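You operate a simulated robot arm through the tools that you are given. There is no shell and no other tool. Be economical: measure what you need, move in short steps, check, and stop when the job is done.

Carry out the task below with a simulated robot arm. There is one attempt and no reset: what you move stays moved.

## Task
Couple the black hose plug, set 5 bar, bring the cream frame upright.
Fine: plug into the red coupling before the red air tap opens; valve lever back to hold, red lock pin in again; leave the other controls. Where these are worked on the way, their far stop is far enough and under half their travel is too little: red lock pin.

Only the result counts: the job must be done as asked and must still hold three seconds after the hand-in. Knocking over, shifting, dropping, spilling or breaking anything else fails it.

## Robot
A 6-joint arm with a two-finger parallel gripper on a trunk, on a base that drives. Base frame: it is fixed to the floor where the robot stands at the start and does not move with it; the origin is under the middle of the robot, x ahead of it, y to its left, z up. Lengths are in cm, angles in rad, forces in N, time in s.
With the tool pointing down near the work surface it reaches from about 20 to 78 cm from the robot's upright axis, wherever it stands. Its first joint turns from -2.897 to 2.897 rad. Places, roughly: black rail lever [280, -130, 90]; blue clamp lever [250, -130, 90]; blue union nut [140, -60, 50]; cream tilting frame [240, -20, 80]; drain knob [50, 60, 90]; green press lever [150, -60, 60]; press beam [250, 90, 90]; red air tap [50, 50, 120]; red clamp lever [230, -130, 90]; red coupling [50, 30, 80]; red lock pin [170, -50, 70]; red union nut [130, -60, 50]; red valve lever [120, -70, 60]; regulator knob [40, 50, 100]; speed knob [120, -60, 70]; yellow bleed button [120, -60, 70]. Payload 3.91 kg.
The TCP is the grasp point between the finger pads, 3 cm short of the fingertips. In the tool frame z runs along the fingers and y along their closing line. The gripper opens to 11 cm. The fingers are 2 cm wide and 1 cm thick; the gripper's body (4.8 by 11.2 cm) begins 5.5 cm behind the TCP.
Orientation is told as [roll, pitch, yaw] about the base's x, y, z axes, in that order, counted from this pose: with the fingers straight down and closing along the base's y, the tool's x points along the base's -x, its y along +y and its z along -z.

## Interface
- The arm moves only by the tool servo_tool. Its argument "commands" is a list of rows, each a list of 3 entries, a list of its own where there are three numbers: the shift along the tool's x, y, z in mm, then the turn, a rotation vector about the tool's x, y, z in rad, then the finger opening in mm, from 0 to 110. In form: [[[x, y, z], [ax, ay, az], jaw], ...]. A call has 1 to 12 rows; each row is the pose to reach, as a shift and turn from the pose commanded when the call began, along the tool's axes at that moment. Rows are played at 5 a second. More than 5 cm and 0.15 rad between two rows, or a gripper value outside its range, and nothing of the call is played. A pose out of reach is approached as far as the arm can. The call stops where the force on the tool passes 70 N (or 10 N more than at its start, if that is more) or the arm is blocked; 0.2 s more then pass. Each finger travels about 4.5 cm/s and halts on what it meets, pressing with about 34 N; the grip force reading is that of the motor and also rises with nothing between the fingers. The clock runs only during rows and for 0.2 s after the last one: add rows that repeat a pose to give the fingers time. It gives the time, the measured TCP pose, the force on the tool (base axes), the opening and the grip force at its end, in the units of the frame above (readings bear some noise), with the torque about the TCP (base axes, N m) and any sound that the robot's microphone picked up, and new pictures: "views" is both (left out), scene, wrist or none.
- Cameras (640 x 400 px; columns grow to the right, rows downward): "scene" is now at [0.07, 16.72, 161.13]; the picture's right is [0.19, -0.98, 0.00], its down [-0.72, -0.14, -0.68] and it looks along [0.66, 0.13, -0.74] (base axes); focal length 256 px, centre (320, 200). "wrist" rides on the gripper at [7.7, 0.7, -11.4] in the tool frame; the picture's right is [-0.09, 1.00, 0.00], its down [-0.80, -0.07, -0.59] and it looks along [-0.59, -0.05, 0.80] (tool axes); focal length 270 px, centre (320, 200). There is no depth. A picture from a camera that has moved, and an enlarged one, comes with that camera's place and axes in the base frame and with its lens.
- slide_trunk(by): slides the trunk up (or, below 0, down) by that many cm; the arm and the scene camera ride with it, the base frame stays. It gives what a move gives, with no picture.
- drive_base(legs): drives the robot by 1 to 6 legs, each [ahead, turn to the left] in cm and rad, along the robot's own axes; the way and the turn of a leg run together, so that a leg with both is an arc; at most 150 cm and 3.142 rad a leg. The arm and the cameras ride along, it lands a little off, and it stops where it bumps. It gives what a move gives, and a new picture of the scene camera.
- turn_head(pan, tilt): turns the head with the scene camera to pan (to the left, within 2.705 rad either way) and tilt (down, from -0.506 to 1.204), counted from straight ahead of the robot. It gives what a move gives, and a new picture of the scene camera.
- close_up(camera, box): a new picture of the part [left, top, right, bottom] of that camera's present view, enlarged. It takes no simulated time.
- job_done(): hands the job in; it is judged then, once.

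Work in short steps. Places have to be worked out from the pictures, the camera data and where the tool is seen: move nearer, look again, correct. Check each grasp and each placing, and mend what went wrong. You have 120 turns and 260 pictures in all, those below and enlarged ones among them. Open the gripper and draw the arm clear of the work before you hand the job in, unless the task says otherwise; then end with one line.

The tools are called after ">>>" by a JSON object that holds its "method" and its "body". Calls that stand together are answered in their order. servo_tool: Moves the arm, as the interface text tells. Its arguments: {"type":"object","properties":{"commands":{"type":"array"},"views":{"type":"string","enum":["both","scene","wrist","none"]}},"required":["commands"]} The other tools are called the same way: slide_trunk (by) slides the trunk up or down; drive_base (legs) drives the base; turn_head (pan, tilt) turns the head that bears the scene camera; close_up (camera, box) takes an enlarged picture of a part of a camera's view; job_done () hands the job in.

At the start:

```text
time_s: 0.0
tcp_pos: [31.86, 29.46, 135.44]
orientation: [0.0, -0.002, -0.016]
ft_force: [-0.3, -0.2, 0.1]
ft_torque: [0.0, -0.05, 0.01]
width: 11.02
grip_force: 0.0
trunk travel left (down, up): [-57.5, 3.5]
robot x, y, heading: [0.12, 0.44, 0.002]
head pan, tilt: [0.194, 0.827]
```

scene: 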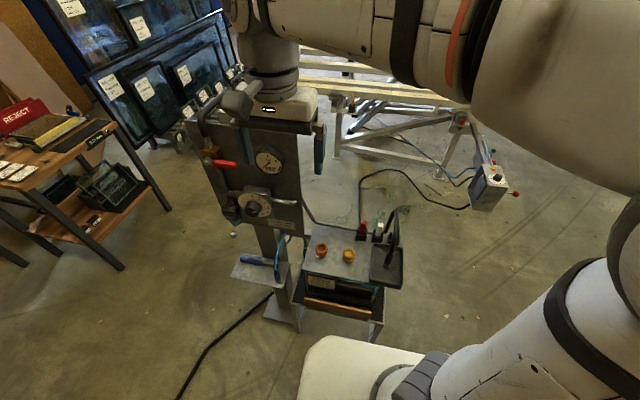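
wrist: 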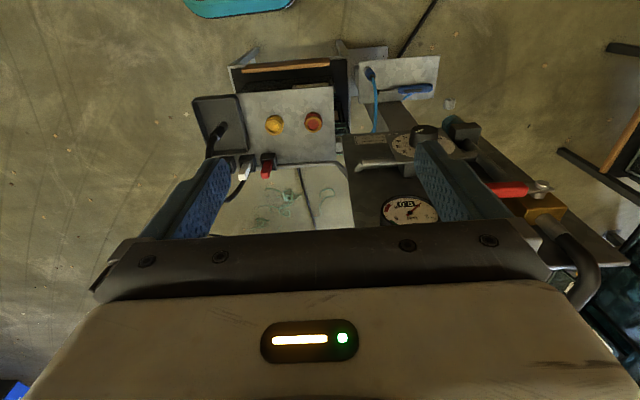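

The scene shows the air panel and a bench with coupling sockets. I take enlarged views to identify parts.

>>> {"method": "close_up", "body": {"camera": "scene", "box": [180, 80, 420, 230]}}

>>> {"method": "close_up", "body": {"camera": "scene", "box": [220, 190, 420, 315]}}

>>> {"method": "close_up", "body": {"camera": "wrist", "box": [180, 40, 480, 228]}}

>>> {"method": "close_up", "body": {"camera": "scene", "box": [320, 80, 540, 218]}}

```text
2.67 times, centred on (300, 155) of scene
camera zoom: at [0.07, 16.72, 161.13], right [0.19, -0.98, 0.0], down [-0.72, -0.14, -0.68], along [0.66, 0.13, -0.74], focal length 684 px, centre (373, 320)
```

zoom: 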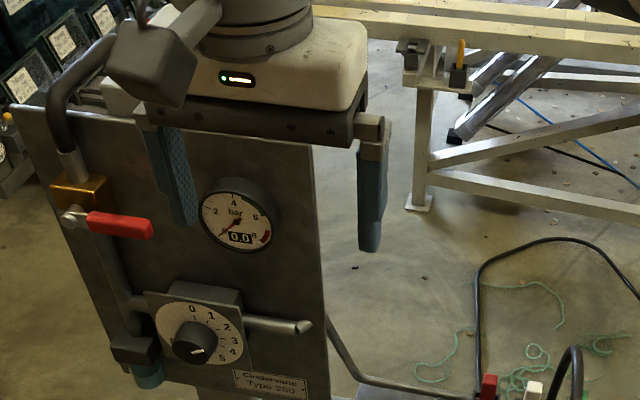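

```text
3.20 times, centred on (320, 252) of scene
camera zoom: at [0.07, 16.72, 161.13], right [0.19, -0.98, 0.0], down [-0.72, -0.14, -0.68], along [0.66, 0.13, -0.74], focal length 820 px, centre (320, 32)
```

zoom: 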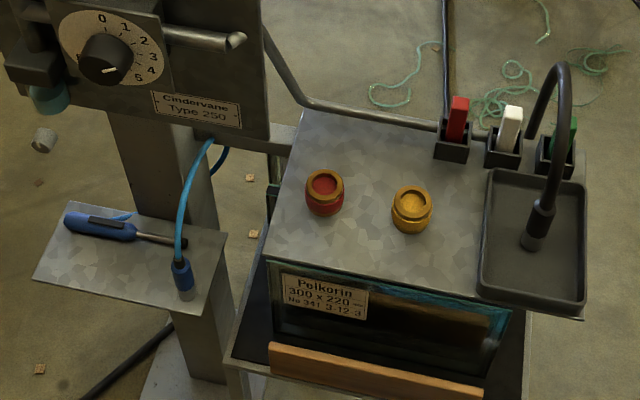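

```text
2.13 times, centred on (330, 134) of wrist
camera zoom: at [24.18, 30.16, 146.93], right [0.1, 0.99, 0.0], down [0.8, -0.08, 0.59], along [0.59, -0.06, -0.8], focal length 575 px, centre (299, 340)
```

zoom: 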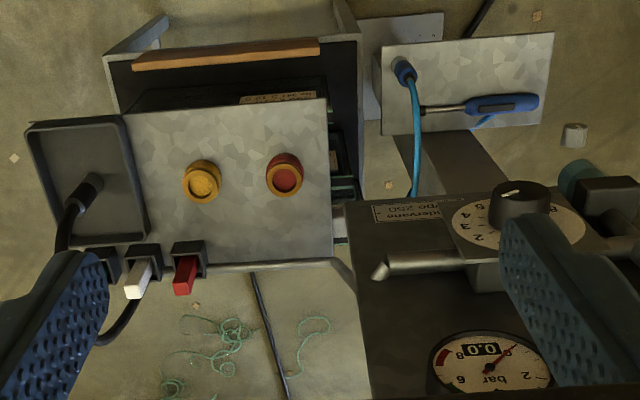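

```text
2.90 times, centred on (430, 149) of scene
camera zoom: at [0.07, 16.72, 161.13], right [0.19, -0.98, 0.0], down [-0.72, -0.14, -0.68], along [0.66, 0.13, -0.74], focal length 743 px, centre (1, 348)
```

zoom: 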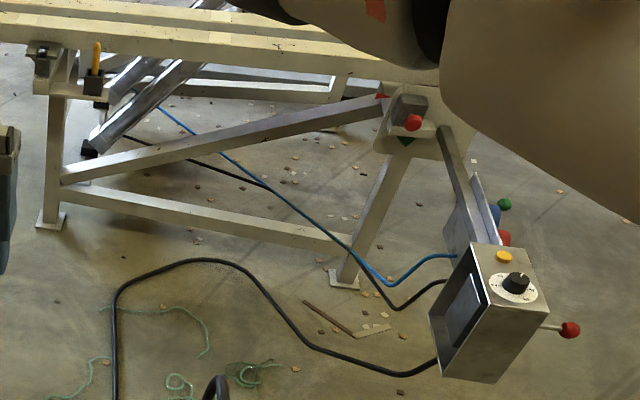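

The red coupling triangulates to about [49.9, 25.9, 79], and the plug stands in the tray near [45, 5, 85]. I move the wrist camera closer to the tray.

>>> {"method": "servo_tool", "body": {"commands": [[[0, -45, 20], [0, 0, 0], 110], [[0, -90, 40], [0, 0, 0], 110], [[0, -135, 60], [0, 0, 0], 110], [[0, -190, 70], [0, 0, 0], 110], [[0, -190, 70], [0, 0, 0], 110]]}}

```text
refused: row 4 steps farther than a row can; nothing moved
```

The fourth step was too long, so I shorten it.

>>> {"method": "servo_tool", "body": {"commands": [[[0, -40, 18], [0, 0, 0], 110], [[0, -80, 35], [0, 0, 0], 110], [[0, -120, 50], [0, 0, 0], 110], [[0, -160, 60], [0, 0, 0], 110], [[0, -190, 70], [0, 0, 0], 110], [[0, -190, 70], [0, 0, 0], 110]]}}

```text
time_s: 1.4
tcp_pos: [31.56, 10.39, 128.56]
orientation: [0.002, 0.0, -0.014]
ft_force: [-0.4, 0.4, -0.2]
ft_torque: [0.0, -0.02, 0.04]
width: 11.0
grip_force: 0.0
trunk travel left (down, up): [-57.5, 3.5]
robot x, y, heading: [0.09, 0.46, 0.004]
head pan, tilt: [0.194, 0.827]
camera scene: at [0.08, 16.72, 161.13], right [0.19, -0.98, 0.0], down [-0.72, -0.14, -0.68], along [0.66, 0.13, -0.74], focal length 256 px, centre (320, 200)
camera wrist: at [23.83, 11.16, 139.9], right [0.1, 0.99, 0.0], down [0.8, -0.08, 0.59], along [0.59, -0.06, -0.8], focal length 270 px, centre (320, 200)
```

scene: 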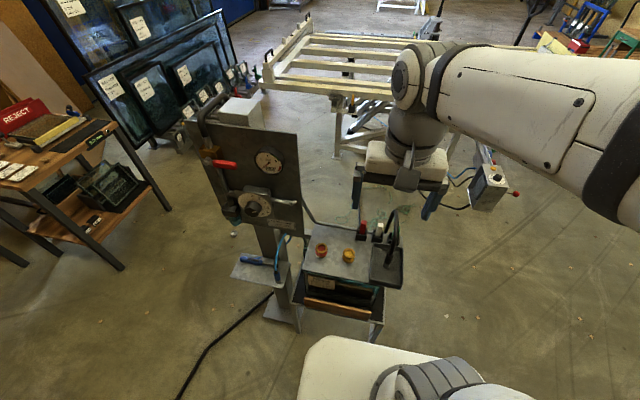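
wrist: 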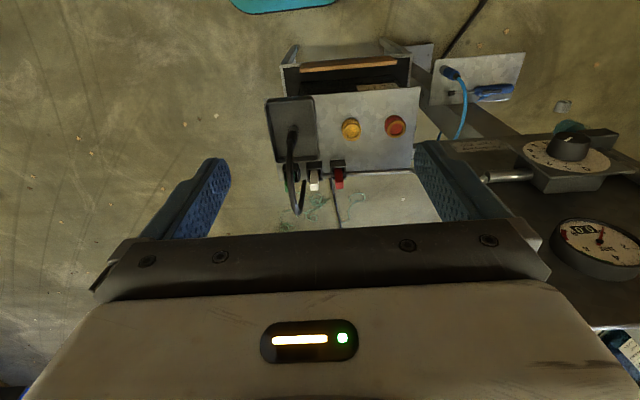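

Closer views of the plug and couplings from both cameras.

>>> {"method": "close_up", "body": {"camera": "wrist", "box": [250, 70, 430, 220]}}

>>> {"method": "close_up", "body": {"camera": "scene", "box": [290, 200, 410, 300]}}

>>> {"method": "close_up", "body": {"camera": "scene", "box": [180, 110, 320, 230]}}

```text
2.67 times, centred on (340, 145) of wrist
camera zoom: at [23.83, 11.16, 139.9], right [0.1, 0.99, 0.0], down [0.8, -0.08, 0.59], along [0.59, -0.06, -0.8], focal length 721 px, centre (267, 347)
```

zoom: 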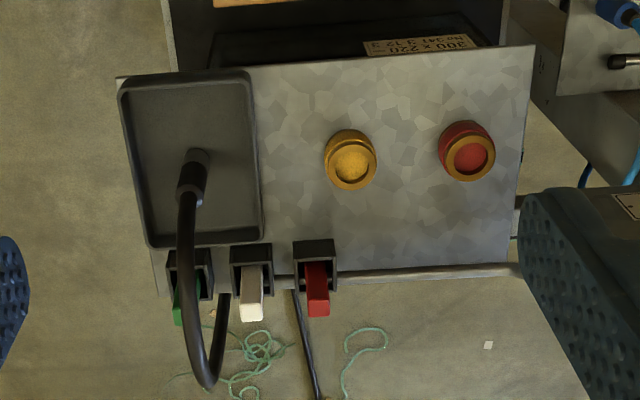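

```text
4.00 times, centred on (350, 250) of scene
camera zoom: at [0.08, 16.72, 161.13], right [0.19, -0.98, 0.0], down [-0.72, -0.14, -0.68], along [0.66, 0.13, -0.74], focal length 1025 px, centre (200, 0)
```

zoom: 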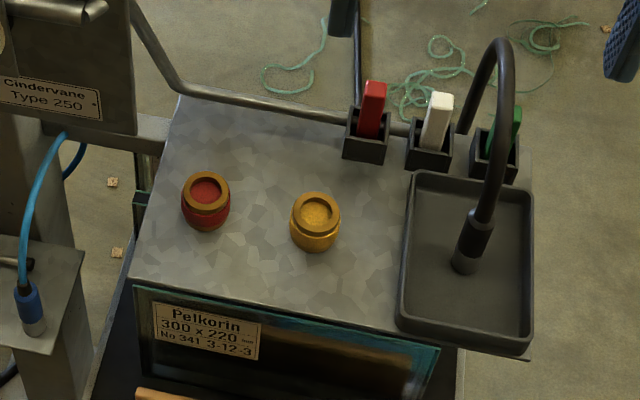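

```text
3.33 times, centred on (250, 170) of scene
camera zoom: at [0.08, 16.72, 161.13], right [0.19, -0.98, 0.0], down [-0.72, -0.14, -0.68], along [0.66, 0.13, -0.74], focal length 854 px, centre (553, 300)
```

zoom: 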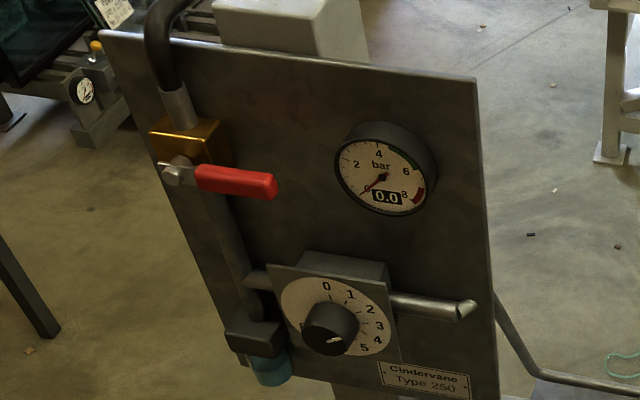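

The plug stands upright in the tray around [50, 2], z 73–82, its hose arching away from the robot. I'll approach with the tool tilted ~60° forward; first lower the trunk 30 cm and pitch the tool.

>>> {"method": "slide_trunk", "body": {"by": -30}}

>>> {"method": "servo_tool", "body": {"commands": [[[10, -12, 0], [0, -0.14, 0], 110], [[20, -24, 0], [0, -0.28, 0], 110], [[30, -36, 0], [0, -0.42, 0], 110], [[40, -48, 0], [0, -0.56, 0], 110], [[50, -60, 0], [0, -0.7, 0], 110], [[60, -72, 0], [0, -0.84, 0], 110], [[60, -80, 0], [0, -0.95, 0], 110], [[60, -80, 0], [0, -1.05, 0], 110], [[60, -80, 0], [0, -1.05, 0], 110]]}}

```text
time_s: 4.4
tcp_pos: [31.66, 10.47, 98.51]
orientation: [0.001, 0.001, -0.014]
ft_force: [-0.6, -0.9, -0.6]
ft_torque: [-0.01, 0.0, -0.01]
width: 11.01
grip_force: 0.1
trunk travel left (down, up): [-27.5, 33.5]
robot x, y, heading: [-0.24, 0.51, 0.005]
head pan, tilt: [0.194, 0.827]
```

```text
time_s: 5.3
tcp_pos: [30.48, 7.79, 93.53]
orientation: [-0.091, -0.244, 0.014]
ft_force: [0.5, -0.4, -0.4]
ft_torque: [-0.01, 0.01, 0.02]
width: 11.0
grip_force: 0.0
trunk travel left (down, up): [-27.5, 33.5]
robot x, y, heading: [0.11, 0.21, 0.005]
head pan, tilt: [0.194, 0.827]
stopped in row 4: the arm was blocked; the commanded pose is now the measured one
camera scene: at [0.09, 16.73, 131.07], right [0.19, -0.98, 0.0], down [-0.72, -0.14, -0.68], along [0.66, 0.13, -0.74], focal length 256 px, centre (320, 200)
camera wrist: at [20.21, 9.31, 102.62], right [0.09, 0.99, -0.07], down [0.63, -0.01, 0.77], along [0.77, -0.12, -0.63], focal length 270 px, centre (320, 200)
```

scene: 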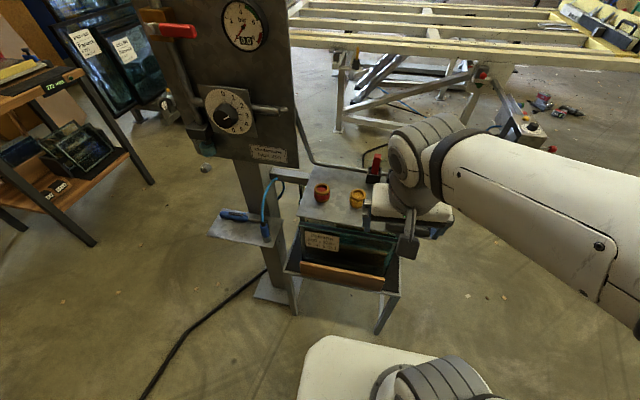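
wrist: 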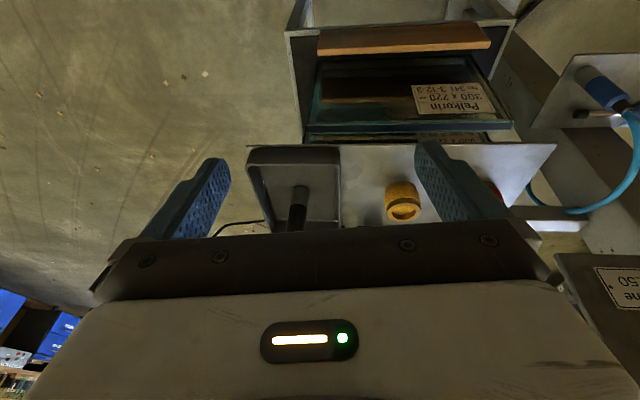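

The arm bumped itself while pitching so near the trunk. I drive back 22 cm for room and retry the pitch.

>>> {"method": "drive_base", "body": {"legs": [[-22, 0]]}}

>>> {"method": "servo_tool", "body": {"commands": [[[-40, 0, -10], [0, 0, 0], 110], [[-80, 0, -20], [0, 0, 0], 110], [[-120, 0, -20], [0, 0, 0], 110], [[-120, 0, -20], [0, -0.14, 0], 110], [[-120, 0, -20], [0, -0.28, 0], 110], [[-120, 0, -20], [0, -0.42, 0], 110], [[-120, 0, -20], [0, -0.56, 0], 110], [[-120, 0, -20], [0, -0.7, 0], 110], [[-120, 0, -20], [0, -0.8, 0], 110], [[-120, 0, -20], [0, -0.8, 0], 110]]}}

```text
time_s: 7.0
tcp_pos: [8.22, 7.73, 93.65]
orientation: [-0.094, -0.245, 0.011]
ft_force: [0.0, 0.6, -0.4]
ft_torque: [0.0, 0.0, 0.0]
width: 10.97
grip_force: 0.1
trunk travel left (down, up): [-27.5, 33.5]
robot x, y, heading: [-22.18, 0.3, -0.003]
head pan, tilt: [0.194, 0.827]
camera scene: at [-22.31, 16.7, 131.14], right [0.19, -0.98, 0.0], down [-0.72, -0.14, -0.68], along [0.66, 0.13, -0.74], focal length 256 px, centre (320, 200)
```

scene: 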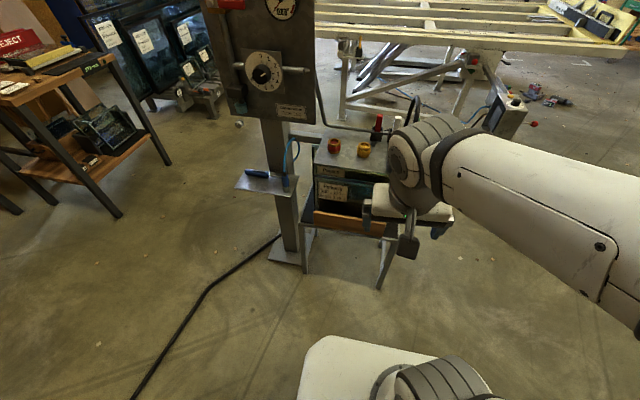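

```text
time_s: 9.2
tcp_pos: [19.3, 7.92, 98.4]
orientation: [-0.179, -1.039, 0.143]
ft_force: [-0.4, 1.0, 0.2]
ft_torque: [0.01, -0.01, 0.02]
width: 11.01
grip_force: 0.1
trunk travel left (down, up): [-27.5, 33.5]
robot x, y, heading: [-22.48, 0.48, 0.003]
head pan, tilt: [0.194, 0.827]
camera scene: at [-22.33, 16.7, 131.14], right [0.19, -0.98, 0.0], down [-0.72, -0.14, -0.68], along [0.66, 0.13, -0.74], focal length 256 px, centre (320, 200)
camera wrist: at [5.43, 8.69, 97.39], right [0.05, 1.0, -0.01], down [-0.11, 0.02, 0.99], along [0.99, -0.05, 0.11], focal length 270 px, centre (320, 200)
```

scene: 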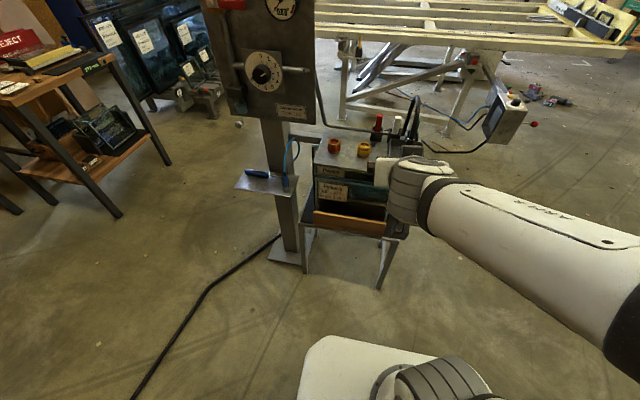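
wrist: 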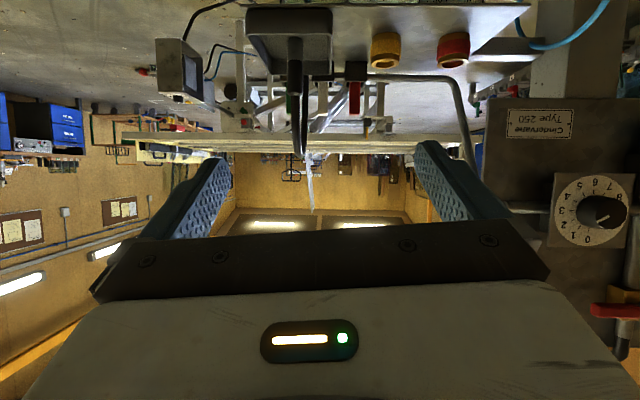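

Pitch is good (~60°) and the wrist camera now looks horizontally at the work. I zoom in on the plug and couplings, and on the regulator.

>>> {"method": "close_up", "body": {"camera": "wrist", "box": [230, 0, 500, 168]}}

>>> {"method": "close_up", "body": {"camera": "wrist", "box": [480, 140, 640, 380]}}

>>> {"method": "close_up", "body": {"camera": "scene", "box": [300, 80, 420, 220]}}

```text
2.37 times, centred on (365, 84) of wrist
camera zoom: at [5.43, 8.69, 97.39], right [0.05, 1.0, -0.01], down [-0.11, 0.02, 0.99], along [0.99, -0.05, 0.11], focal length 641 px, centre (213, 475)
```

zoom: 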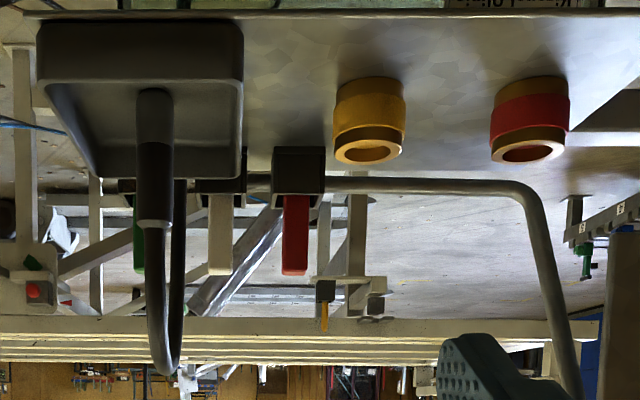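

```text
1.67 times, centred on (560, 260) of wrist
camera zoom: at [5.43, 8.69, 97.39], right [0.05, 1.0, -0.01], down [-0.11, 0.02, 0.99], along [0.99, -0.05, 0.11], focal length 450 px, centre (-80, 100)
```

zoom: 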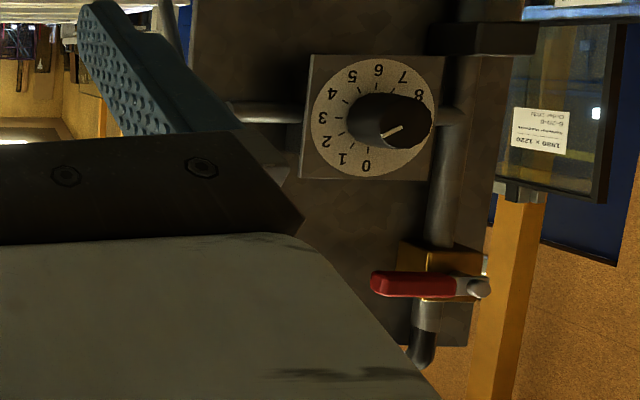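

```text
2.86 times, centred on (360, 150) of scene
camera zoom: at [-22.33, 16.7, 131.14], right [0.19, -0.98, 0.0], down [-0.72, -0.14, -0.68], along [0.66, 0.13, -0.74], focal length 732 px, centre (206, 343)
```

zoom: 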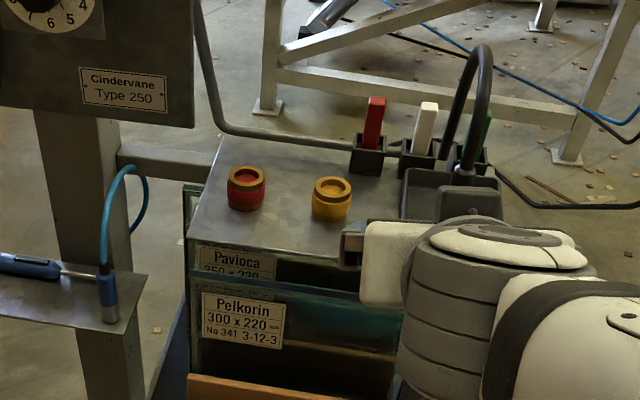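

Plug is at about [48, 2.4] with its sleeve z 81–86; red coupling rim at about [48.9, 26, 81]. I level the fingers and move to a pre-grasp in front of the plug.

>>> {"method": "servo_tool", "body": {"commands": [[[5, -8, 42], [-0.015, 0, 0.018], 110], [[11, -17, 84], [-0.03, 0, 0.037], 110], [[16, -25, 126], [-0.045, 0, 0.055], 110], [[22, -34, 168], [-0.055, 0, 0.073], 110], [[27, -42, 209], [-0.055, 0, 0.073], 110], [[27, -42, 209], [-0.055, 0, 0.073], 80], [[27, -42, 209], [-0.055, 0, 0.073], 70]]}}

```text
time_s: 10.8
tcp_pos: [35.42, 4.21, 86.69]
orientation: [-0.006, -1.044, -0.002]
ft_force: [-0.7, -0.2, 0.2]
ft_torque: [0.0, 0.02, -0.01]
width: 7.0
grip_force: 0.1
out of reach, approached as far as the arm can: row 5, 6, 7
trunk travel left (down, up): [-27.5, 33.5]
robot x, y, heading: [-22.45, 0.32, 0.002]
head pan, tilt: [0.194, 0.827]
camera scene: at [-22.31, 16.7, 131.13], right [0.19, -0.98, 0.0], down [-0.72, -0.14, -0.68], along [0.66, 0.13, -0.74], focal length 256 px, centre (320, 200)
camera wrist: at [21.68, 4.88, 85.67], right [0.05, 1.0, 0.07], down [-0.11, -0.07, 0.99], along [0.99, -0.06, 0.11], focal length 270 px, centre (320, 200)
```

scene: 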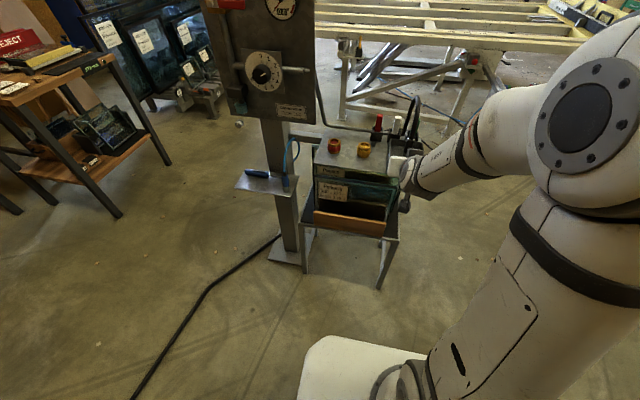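
wrist: 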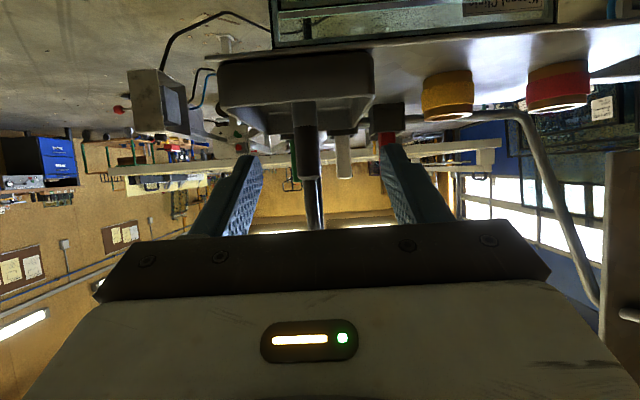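

The arm is at its reach limit, so I drive the base 8 cm ahead (fingertips stay short of the plug), then realign.

>>> {"method": "drive_base", "body": {"legs": [[8, 0]]}}

>>> {"method": "servo_tool", "body": {"commands": [[[0, 0, 0], [0, 0, 0], 70], [[0, 0, 0], [0, 0, 0], 70]], "views": "wrist"}}

```text
time_s: 11.8
tcp_pos: [43.51, 4.02, 86.65]
orientation: [-0.007, -1.043, -0.003]
ft_force: [0.0, 0.1, -0.2]
ft_torque: [-0.01, 0.0, 0.03]
width: 7.0
grip_force: 0.0
trunk travel left (down, up): [-27.5, 33.5]
robot x, y, heading: [-14.35, 0.54, 0.005]
head pan, tilt: [0.194, 0.827]
camera scene: at [-14.3, 16.7, 131.13], right [0.19, -0.98, 0.0], down [-0.72, -0.14, -0.68], along [0.66, 0.13, -0.74], focal length 256 px, centre (320, 200)
```

scene: 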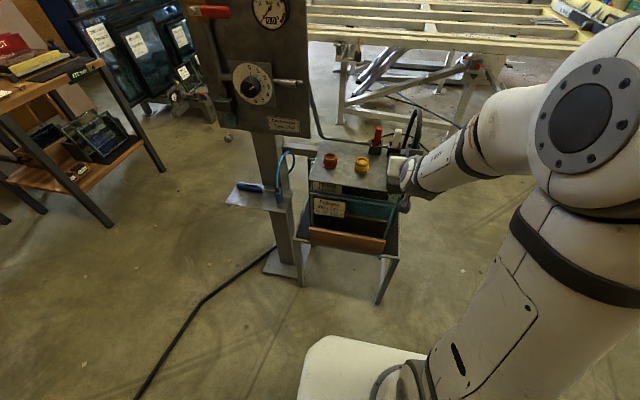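

```text
time_s: 12.4
tcp_pos: [43.57, 4.04, 86.6]
orientation: [-0.007, -1.044, -0.004]
ft_force: [-0.2, 0.1, 0.3]
ft_torque: [0.0, -0.03, 0.02]
width: 7.01
grip_force: 0.1
trunk travel left (down, up): [-27.5, 33.5]
robot x, y, heading: [-14.44, 0.31, -0.002]
head pan, tilt: [0.194, 0.827]
camera wrist: at [29.69, 4.88, 85.68], right [0.05, 1.0, 0.07], down [-0.11, -0.07, 0.99], along [0.99, -0.06, 0.11], focal length 270 px, centre (320, 200)
```

wrist: 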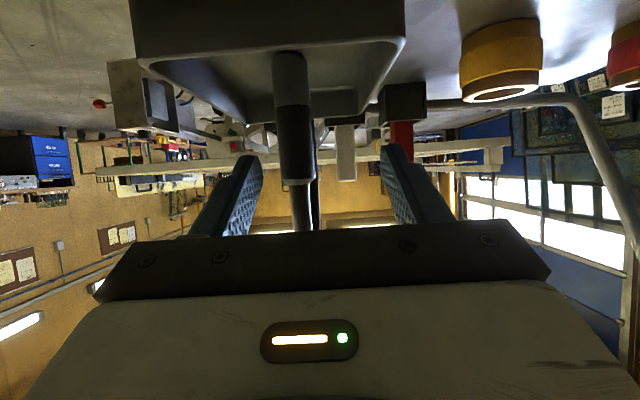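

Plug sleeve centre is [48.0, 2.4, 84]. I shift sideways/down, then advance around the sleeve and close.

>>> {"method": "servo_tool", "body": {"commands": [[[11, -8, 7], [0, 0, 0], 70], [[22, -17, 13], [0, 0, 0], 70], [[11, -17, 33], [0, 0, 0], 70], [[0, -17, 52], [0, 0, 0], 70], [[0, -17, 52], [0, 0, 0], 70]]}}

```text
time_s: 13.6
tcp_pos: [47.87, 4.22, 84.22]
orientation: [-0.017, -1.041, -0.002]
ft_force: [-0.4, 0.4, -0.1]
ft_torque: [0.0, -0.01, 0.02]
width: 7.03
grip_force: 0.1
out of reach, approached as far as the arm can: row 1, 2, 3, 4, 5
trunk travel left (down, up): [-27.5, 33.5]
robot x, y, heading: [-14.37, 0.32, -0.002]
head pan, tilt: [0.194, 0.827]
camera scene: at [-14.23, 16.7, 131.13], right [0.19, -0.98, 0.0], down [-0.72, -0.14, -0.68], along [0.66, 0.13, -0.74], focal length 256 px, centre (320, 200)
camera wrist: at [34.08, 5.1, 83.34], right [0.06, 1.0, 0.07], down [-0.11, -0.06, 0.99], along [0.99, -0.07, 0.11], focal length 270 px, centre (320, 200)
```

scene: 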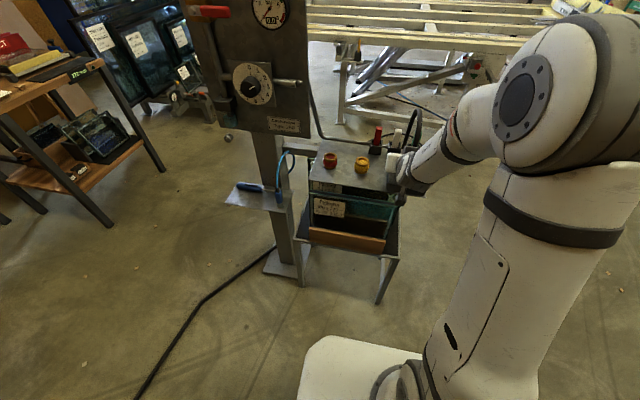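
wrist: 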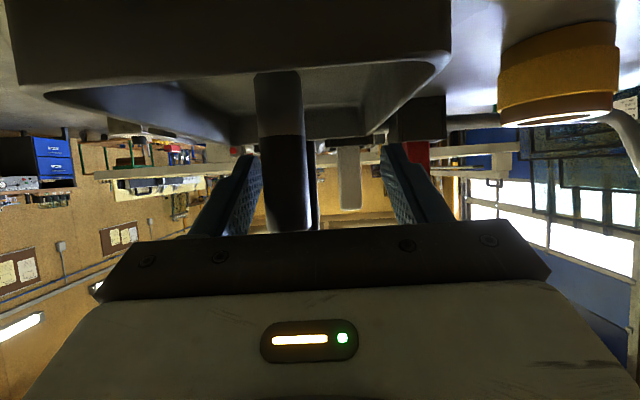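

Plug is between the fingers, but the arm won't go further right (a joint limit). A small base turn right of 0.03 rad should centre the fingers on it.

>>> {"method": "drive_base", "body": {"legs": [[0, -0.03]]}}

>>> {"method": "close_up", "body": {"camera": "wrist", "box": [120, 40, 520, 290]}}

```text
time_s: 14.4
tcp_pos: [47.83, 2.26, 84.34]
orientation: [-0.021, -1.043, -0.033]
ft_force: [0.4, -1.2, -0.2]
ft_torque: [0.01, 0.0, -0.02]
width: 6.99
grip_force: 0.1
trunk travel left (down, up): [-27.5, 33.5]
robot x, y, heading: [-14.46, 0.25, -0.023]
head pan, tilt: [0.194, 0.827]
camera scene: at [-13.89, 16.8, 131.13], right [0.17, -0.99, 0.0], down [-0.73, -0.12, -0.68], along [0.67, 0.11, -0.74], focal length 256 px, centre (320, 200)
```

scene: 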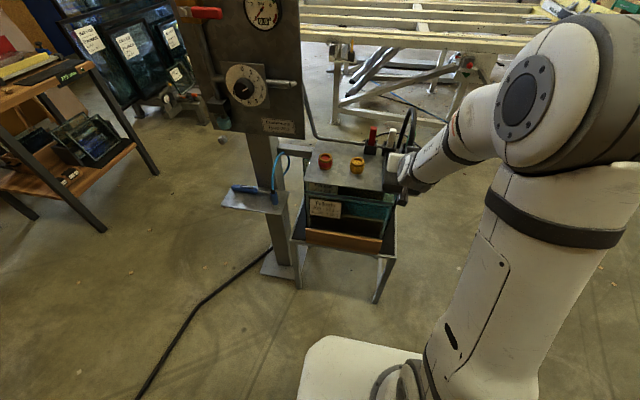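

```text
1.60 times, centred on (320, 165) of wrist
camera zoom: at [34.15, 3.64, 83.38], right [0.09, 0.99, 0.07], down [-0.11, -0.06, 0.99], along [0.99, -0.1, 0.11], focal length 432 px, centre (320, 256)
```

zoom: 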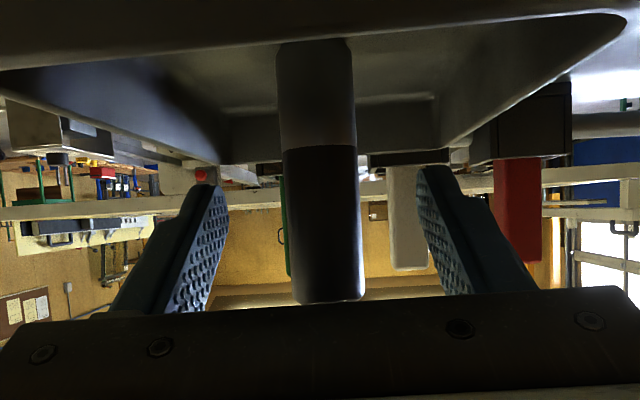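

The plug is centred between the fingers. I close the gripper.

>>> {"method": "servo_tool", "body": {"commands": [[[0, 0, 0], [0, 0, 0], 40], [[0, 0, 0], [0, 0, 0], 20], [[0, 0, 0], [0, 0, 0], 10], [[0, 0, 0], [0, 0, 0], 5], [[0, 0, 0], [0, 0, 0], 5]], "views": "wrist"}}

```text
time_s: 15.6
tcp_pos: [47.98, 2.39, 84.37]
orientation: [-0.019, -1.042, -0.033]
ft_force: [0.0, 1.5, 0.7]
ft_torque: [0.12, 0.0, 0.03]
width: 2.24
grip_force: 34.2
trunk travel left (down, up): [-27.5, 33.5]
robot x, y, heading: [-14.69, 0.86, -0.021]
head pan, tilt: [0.194, 0.827]
camera wrist: at [34.16, 3.63, 83.38], right [0.09, 0.99, 0.07], down [-0.11, -0.06, 0.99], along [0.99, -0.1, 0.11], focal length 270 px, centre (320, 200)
```

wrist: 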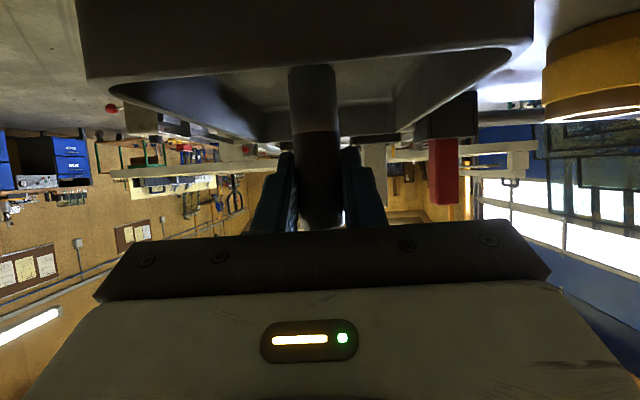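

Firm grip on the 2.2 cm sleeve. I lift straight up using the trunk.

>>> {"method": "slide_trunk", "body": {"by": 9}}

>>> {"method": "close_up", "body": {"camera": "wrist", "box": [0, 0, 640, 400]}}

>>> {"method": "close_up", "body": {"camera": "scene", "box": [280, 80, 480, 220]}}

```text
time_s: 16.8
tcp_pos: [48.08, 2.24, 93.26]
orientation: [-0.02, -1.041, -0.034]
ft_force: [0.7, 1.2, -1.4]
ft_torque: [0.02, -0.04, -0.01]
width: 2.21
grip_force: 33.8
trunk travel left (down, up): [-36.5, 24.5]
robot x, y, heading: [-14.45, 0.28, -0.024]
head pan, tilt: [0.194, 0.827]
```

```text
1.00 times, centred on (320, 200) of wrist (not enlarged: the box is as wide or as high as the picture)
camera zoom: at [34.17, 3.63, 92.36], right [0.09, 0.99, 0.07], down [-0.11, -0.06, 0.99], along [0.99, -0.1, 0.11], focal length 270 px, centre (320, 200)
```

zoom: 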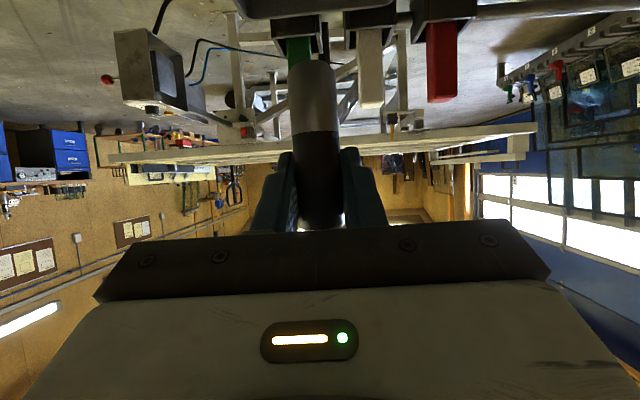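

```text
2.86 times, centred on (380, 150) of scene
camera zoom: at [-13.86, 16.8, 140.12], right [0.17, -0.99, 0.0], down [-0.73, -0.12, -0.68], along [0.67, 0.11, -0.74], focal length 732 px, centre (149, 343)
```

zoom: 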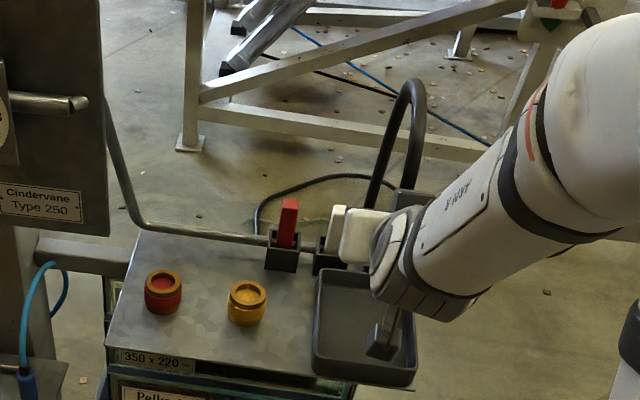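

Plug lifted clear and vertical. I move ~22 cm left toward the red coupling at this height and look before lowering.

>>> {"method": "servo_tool", "body": {"commands": [[[0, 40, 0], [0, 0, 0], 5], [[0, 80, 0], [0, 0, 0], 5], [[0, 120, 0], [0, 0, 0], 5], [[0, 160, 0], [0, 0, 0], 5], [[2, 200, -3], [0, 0, 0], 5], [[4, 230, -6], [0, 0, 0], 5], [[4, 230, -6], [0, 0, 0], 5]]}}

```text
time_s: 18.4
tcp_pos: [48.38, 25.29, 92.98]
orientation: [-0.021, -1.039, -0.033]
ft_force: [-0.1, 0.4, -0.5]
ft_torque: [-0.01, 0.01, -0.06]
width: 2.2
grip_force: 34.3
trunk travel left (down, up): [-36.5, 24.5]
robot x, y, heading: [-14.23, -0.05, -0.02]
head pan, tilt: [0.194, 0.827]
camera scene: at [-13.86, 16.83, 140.12], right [0.17, -0.99, 0.0], down [-0.73, -0.12, -0.68], along [0.67, 0.11, -0.74], focal length 256 px, centre (320, 200)
camera wrist: at [34.63, 26.66, 92.09], right [0.1, 0.99, 0.07], down [-0.11, -0.06, 0.99], along [0.99, -0.1, 0.11], focal length 270 px, centre (320, 200)
```

scene: 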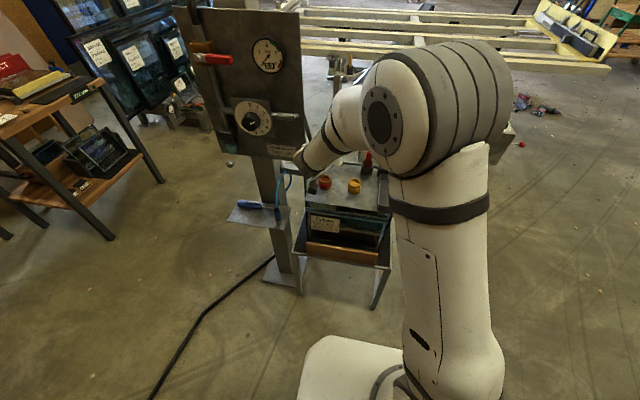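
wrist: 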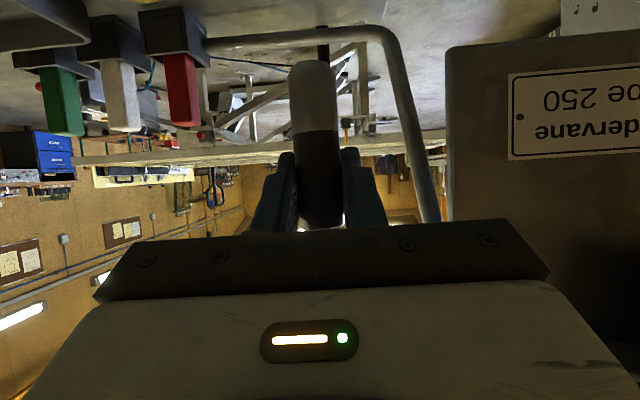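

I lower 3.5 cm via trunk so that the coupling comes into the wrist view, still above the rim.

>>> {"method": "slide_trunk", "body": {"by": -3.5}}

>>> {"method": "close_up", "body": {"camera": "wrist", "box": [160, 0, 480, 200]}}

>>> {"method": "close_up", "body": {"camera": "scene", "box": [280, 130, 400, 215]}}

```text
time_s: 19.2
tcp_pos: [48.36, 25.22, 89.53]
orientation: [-0.019, -1.044, -0.033]
ft_force: [0.1, 0.4, -1.1]
ft_torque: [0.0, -0.03, 0.02]
width: 2.2
grip_force: 33.8
trunk travel left (down, up): [-33.0, 28.0]
robot x, y, heading: [-14.78, 0.42, -0.022]
head pan, tilt: [0.194, 0.827]
```

```text
2.00 times, centred on (320, 100) of wrist
camera zoom: at [34.63, 26.6, 88.6], right [0.1, 0.99, 0.07], down [-0.11, -0.06, 0.99], along [0.99, -0.1, 0.11], focal length 541 px, centre (320, 400)
```

zoom: 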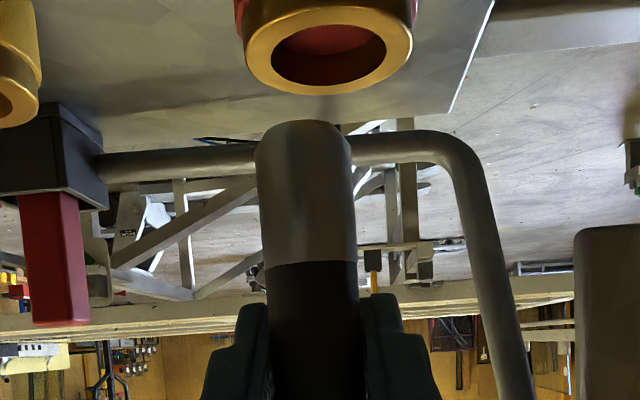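

```text
4.71 times, centred on (340, 172) of scene
camera zoom: at [-13.88, 16.79, 136.62], right [0.17, -0.99, 0.0], down [-0.73, -0.12, -0.68], along [0.67, 0.11, -0.74], focal length 1206 px, centre (226, 329)
```

zoom: 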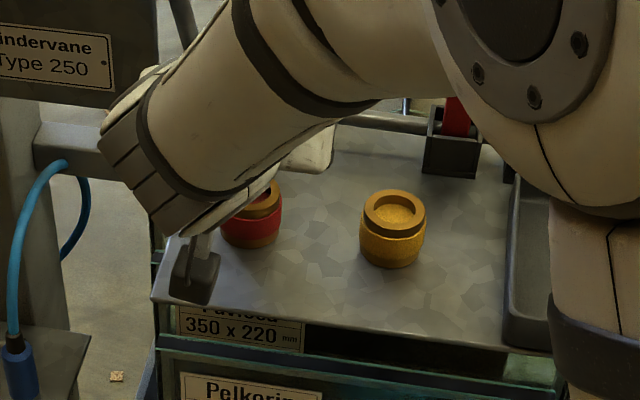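

In the wrist view the bore centre is ~0.7 cm left and ~0.5–1 cm ahead of the nose. I correct that and descend until just above the rim.

>>> {"method": "servo_tool", "body": {"commands": [[[-2, 7, 4], [0, 0, 0], 5], [[2, 7, 6], [0, 0, 0], 5], [[7, 7, 9], [0, 0, 0], 5], [[7, 7, 9], [0, 0, 0], 5]], "views": "none"}}

>>> {"method": "close_up", "body": {"camera": "wrist", "box": [200, 0, 440, 150]}}

```text
time_s: 20.2
tcp_pos: [48.88, 25.9, 88.51]
orientation: [-0.019, -1.041, -0.034]
ft_force: [0.7, -0.5, -1.1]
ft_torque: [-0.02, 0.01, 0.0]
width: 2.2
grip_force: 34.1
trunk travel left (down, up): [-33.0, 28.0]
robot x, y, heading: [-14.37, 0.32, -0.017]
head pan, tilt: [0.194, 0.827]
```

```text
2.67 times, centred on (320, 75) of wrist
camera zoom: at [35.07, 27.26, 87.54], right [0.1, 0.99, 0.07], down [-0.11, -0.06, 0.99], along [0.99, -0.1, 0.11], focal length 721 px, centre (320, 533)
```

zoom: 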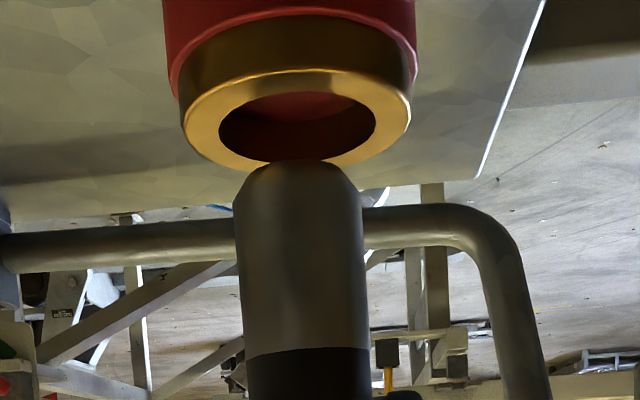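

Nose is centred left-right on the bore and about 1 cm above it. I descend 1 cm in small steps and watch force.

>>> {"method": "servo_tool", "body": {"commands": [[[3, 0, 2], [0, 0, 0], 5], [[5, 0, 3], [0, 0, 0], 5], [[7, 0, 4], [0, 0, 0], 5], [[9, 0, 5], [0, 0, 0], 5], [[9, 0, 5], [0, 0, 0], 5]], "views": "none"}}

>>> {"method": "close_up", "body": {"camera": "wrist", "box": [200, 0, 440, 150]}}

```text
time_s: 21.4
tcp_pos: [48.93, 25.94, 87.4]
orientation: [-0.02, -1.039, -0.032]
ft_force: [-0.4, -0.1, -0.9]
ft_torque: [0.02, -0.01, 0.01]
width: 2.22
grip_force: 33.6
trunk travel left (down, up): [-33.0, 28.0]
robot x, y, heading: [-14.42, 0.4, -0.026]
head pan, tilt: [0.194, 0.827]
```

```text
2.67 times, centred on (320, 75) of wrist
camera zoom: at [35.08, 27.28, 86.5], right [0.1, 0.99, 0.07], down [-0.11, -0.06, 0.99], along [0.99, -0.1, 0.11], focal length 721 px, centre (320, 533)
```

zoom: 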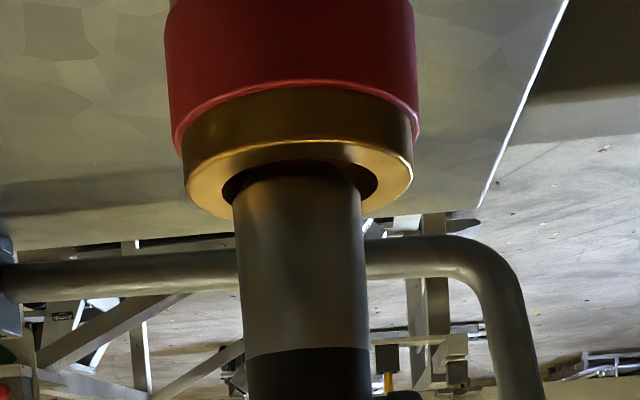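

The nose is entering the bore centrally with no contact force. I continue down 2 cm.

>>> {"method": "servo_tool", "body": {"commands": [[[2, 0, 3], [0, 0, 0], 5], [[5, 0, 4], [0, 0, 0], 5], [[8, 0, 6], [0, 0, 0], 5], [[11, 0, 8], [0, 0, 0], 5], [[14, 0, 9], [0, 0, 0], 5], [[17, 0, 11], [0, 0, 0], 5], [[17, 0, 11], [0, 0, 0], 5]], "views": "none"}}

>>> {"method": "close_up", "body": {"camera": "wrist", "box": [200, 0, 440, 150]}}

```text
time_s: 23.0
tcp_pos: [49.04, 25.9, 85.43]
orientation: [-0.019, -1.04, -0.034]
ft_force: [-0.2, -0.1, -1.2]
ft_torque: [-0.02, 0.0, 0.0]
width: 2.2
grip_force: 34.4
trunk travel left (down, up): [-33.0, 28.0]
robot x, y, heading: [-14.7, 0.31, -0.025]
head pan, tilt: [0.194, 0.827]
```

```text
2.67 times, centred on (320, 75) of wrist
camera zoom: at [35.16, 27.23, 84.49], right [0.09, 0.99, 0.07], down [-0.11, -0.06, 0.99], along [0.99, -0.1, 0.11], focal length 721 px, centre (320, 533)
```

zoom: 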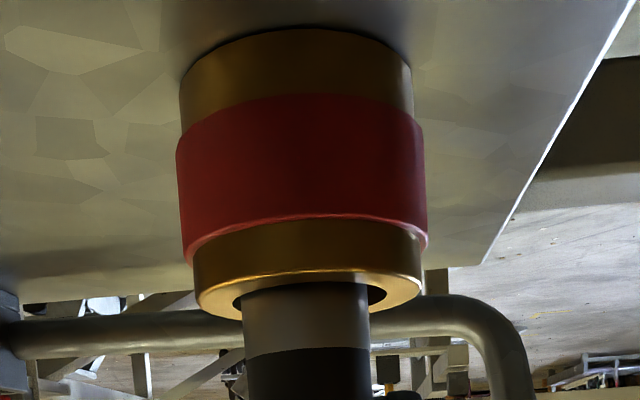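

Nose is ~2/3 in. I keep pushing down toward seating with a force watch.

>>> {"method": "servo_tool", "body": {"commands": [[[3, 0, 2], [0, 0, 0], 5], [[5, 0, 3], [0, 0, 0], 5], [[7, 0, 4], [0, 0, 0], 5], [[9, 0, 5], [0, 0, 0], 5], [[10, 0, 6], [0, 0, 0], 5], [[12, 0, 7], [0, 0, 0], 5], [[12, 0, 7], [0, 0, 0], 5]], "views": "none"}}

>>> {"method": "close_up", "body": {"camera": "wrist", "box": [200, 50, 440, 200]}}

```text
time_s: 24.6
tcp_pos: [48.93, 25.87, 84.31]
orientation: [-0.014, -1.047, -0.037]
ft_force: [4.1, -0.6, 28.7]
ft_torque: [-0.03, -0.09, 0.16]
width: 2.23
grip_force: 34.2
trunk travel left (down, up): [-33.0, 28.0]
robot x, y, heading: [-14.46, 0.48, -0.021]
head pan, tilt: [0.194, 0.827]
```

```text
2.67 times, centred on (320, 125) of wrist
camera zoom: at [35.12, 27.21, 83.38], right [0.09, 0.99, 0.07], down [-0.12, -0.06, 0.99], along [0.99, -0.1, 0.11], focal length 721 px, centre (320, 400)
```

zoom: 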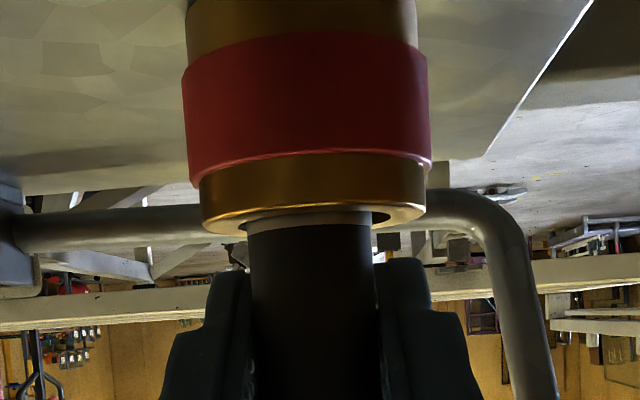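

Resistance 29 N with ~3 mm of nose still showing. I push a little further to seat/latch it.

>>> {"method": "servo_tool", "body": {"commands": [[[2, 0, 1], [0, 0, 0], 5], [[4, 0, 2], [0, 0, 0], 5], [[6, 0, 3], [0, 0, 0], 5], [[8, 0, 5], [0, 0, 0], 5], [[8, 0, 5], [0, 0, 0], 5]], "views": "none"}}

>>> {"method": "close_up", "body": {"camera": "wrist", "box": [200, 50, 440, 200]}}

```text
time_s: 25.8
tcp_pos: [48.85, 25.91, 83.78]
orientation: [-0.008, -1.055, -0.044]
ft_force: [-3.1, 4.0, 50.2]
ft_torque: [0.29, -0.15, 0.08]
width: 2.2
grip_force: 34.1
trunk travel left (down, up): [-33.0, 28.0]
robot x, y, heading: [-14.18, 0.41, -0.023]
head pan, tilt: [0.194, 0.827]
```

```text
2.67 times, centred on (320, 125) of wrist
camera zoom: at [35.05, 27.22, 82.73], right [0.09, 0.99, 0.07], down [-0.13, -0.06, 0.99], along [0.99, -0.1, 0.12], focal length 721 px, centre (320, 400)
```

zoom: 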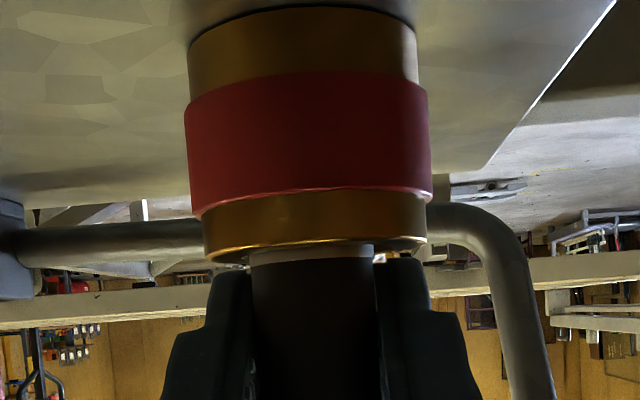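

The fingertips are about touching the rim, so the last push may not be going to the plug. I open, rise 1.3 cm, re-grip and look.

>>> {"method": "servo_tool", "body": {"commands": [[[-4, 0, -3], [0, 0, 0], 10], [[-4, 0, -3], [0, 0, 0], 45], [[-4, 0, -3], [0, 0, 0], 45], [[-15, 0, -9], [0, 0, 0], 45], [[-17, 0, -10], [0, 0, 0], 45], [[-17, 0, -10], [0, 0, 0], 20], [[-17, 0, -10], [0, 0, 0], 5], [[-17, 0, -10], [0, 0, 0], 5]], "views": "none"}}

>>> {"method": "close_up", "body": {"camera": "wrist", "box": [200, 50, 440, 200]}}

```text
time_s: 27.6
tcp_pos: [48.94, 25.88, 85.02]
orientation: [-0.022, -1.04, -0.031]
ft_force: [-0.1, 0.5, 0.2]
ft_torque: [-0.02, 0.01, 0.03]
width: 2.18
grip_force: 34.2
trunk travel left (down, up): [-33.0, 28.0]
robot x, y, heading: [-14.5, 0.3, -0.026]
head pan, tilt: [0.194, 0.827]
```

```text
2.67 times, centred on (320, 125) of wrist
camera zoom: at [35.19, 27.23, 84.07], right [0.09, 0.99, 0.07], down [-0.11, -0.06, 0.99], along [0.99, -0.1, 0.1], focal length 721 px, centre (320, 400)
```

zoom: 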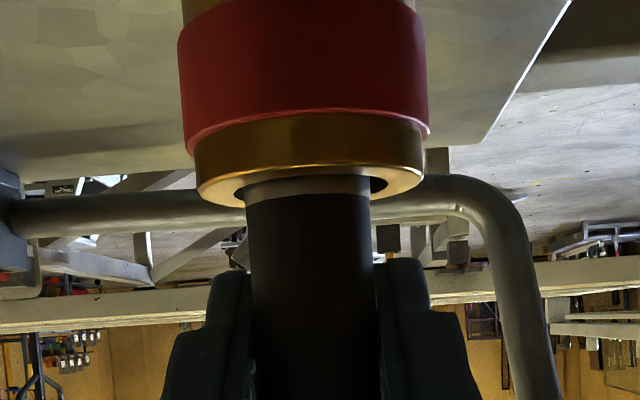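

Re-gripped higher with clear finger gap. I push down again.

>>> {"method": "servo_tool", "body": {"commands": [[[3, 0, 1], [0, 0, 0], 5], [[5, 0, 3], [0, 0, 0], 5], [[8, 0, 4], [0, 0, 0], 5], [[10, 0, 6], [0, 0, 0], 5], [[12, 0, 7], [0, 0, 0], 5], [[12, 0, 7], [0, 0, 0], 5]], "views": "none"}}

>>> {"method": "close_up", "body": {"camera": "wrist", "box": [200, 50, 440, 200]}}

```text
time_s: 29.0
tcp_pos: [48.93, 25.89, 83.89]
orientation: [-0.017, -1.044, -0.034]
ft_force: [3.0, 2.9, 29.6]
ft_torque: [0.11, -0.11, -0.02]
width: 2.24
grip_force: 34.1
trunk travel left (down, up): [-33.0, 28.0]
robot x, y, heading: [-14.51, 0.31, -0.028]
head pan, tilt: [0.194, 0.827]
```

```text
2.67 times, centred on (320, 125) of wrist
camera zoom: at [35.14, 27.21, 82.91], right [0.09, 0.99, 0.07], down [-0.12, -0.06, 0.99], along [0.99, -0.1, 0.11], focal length 721 px, centre (320, 400)
```

zoom: 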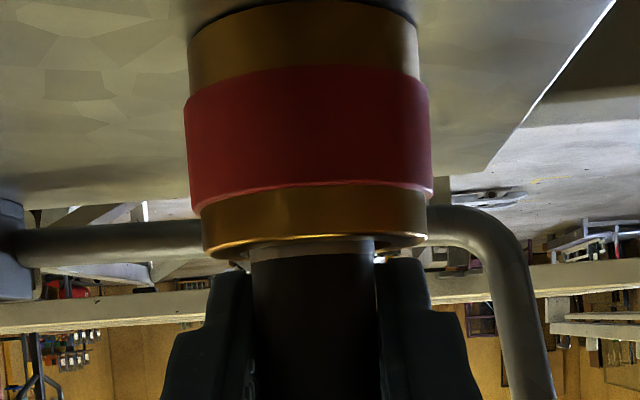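

The plug appears bottomed (fingers slip at ~30 N). I test whether it's latched with a light upward pull.

>>> {"method": "servo_tool", "body": {"commands": [[[-8, 0, -5], [0, 0, 0], 5], [[-10, 0, -6], [0, 0, 0], 5], [[-12, 0, -7], [0, 0, 0], 5], [[-14, 0, -8], [0, 0, 0], 5], [[-14, 0, -8], [0, 0, 0], 5]], "views": "none"}}

>>> {"method": "close_up", "body": {"camera": "wrist", "box": [200, 50, 440, 200]}}

```text
time_s: 30.2
tcp_pos: [49.06, 25.9, 85.34]
orientation: [-0.02, -1.039, -0.034]
ft_force: [-0.3, -0.8, -1.0]
ft_torque: [0.02, 0.02, -0.03]
width: 2.18
grip_force: 33.4
trunk travel left (down, up): [-33.0, 28.0]
robot x, y, heading: [-14.68, 0.15, -0.028]
head pan, tilt: [0.194, 0.827]
```

```text
2.67 times, centred on (320, 125) of wrist
camera zoom: at [35.2, 27.24, 84.33], right [0.09, 0.99, 0.07], down [-0.11, -0.06, 0.99], along [0.99, -0.1, 0.1], focal length 721 px, centre (320, 400)
```

zoom: 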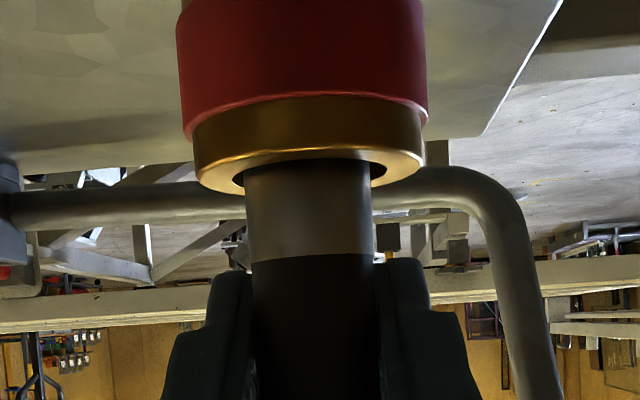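

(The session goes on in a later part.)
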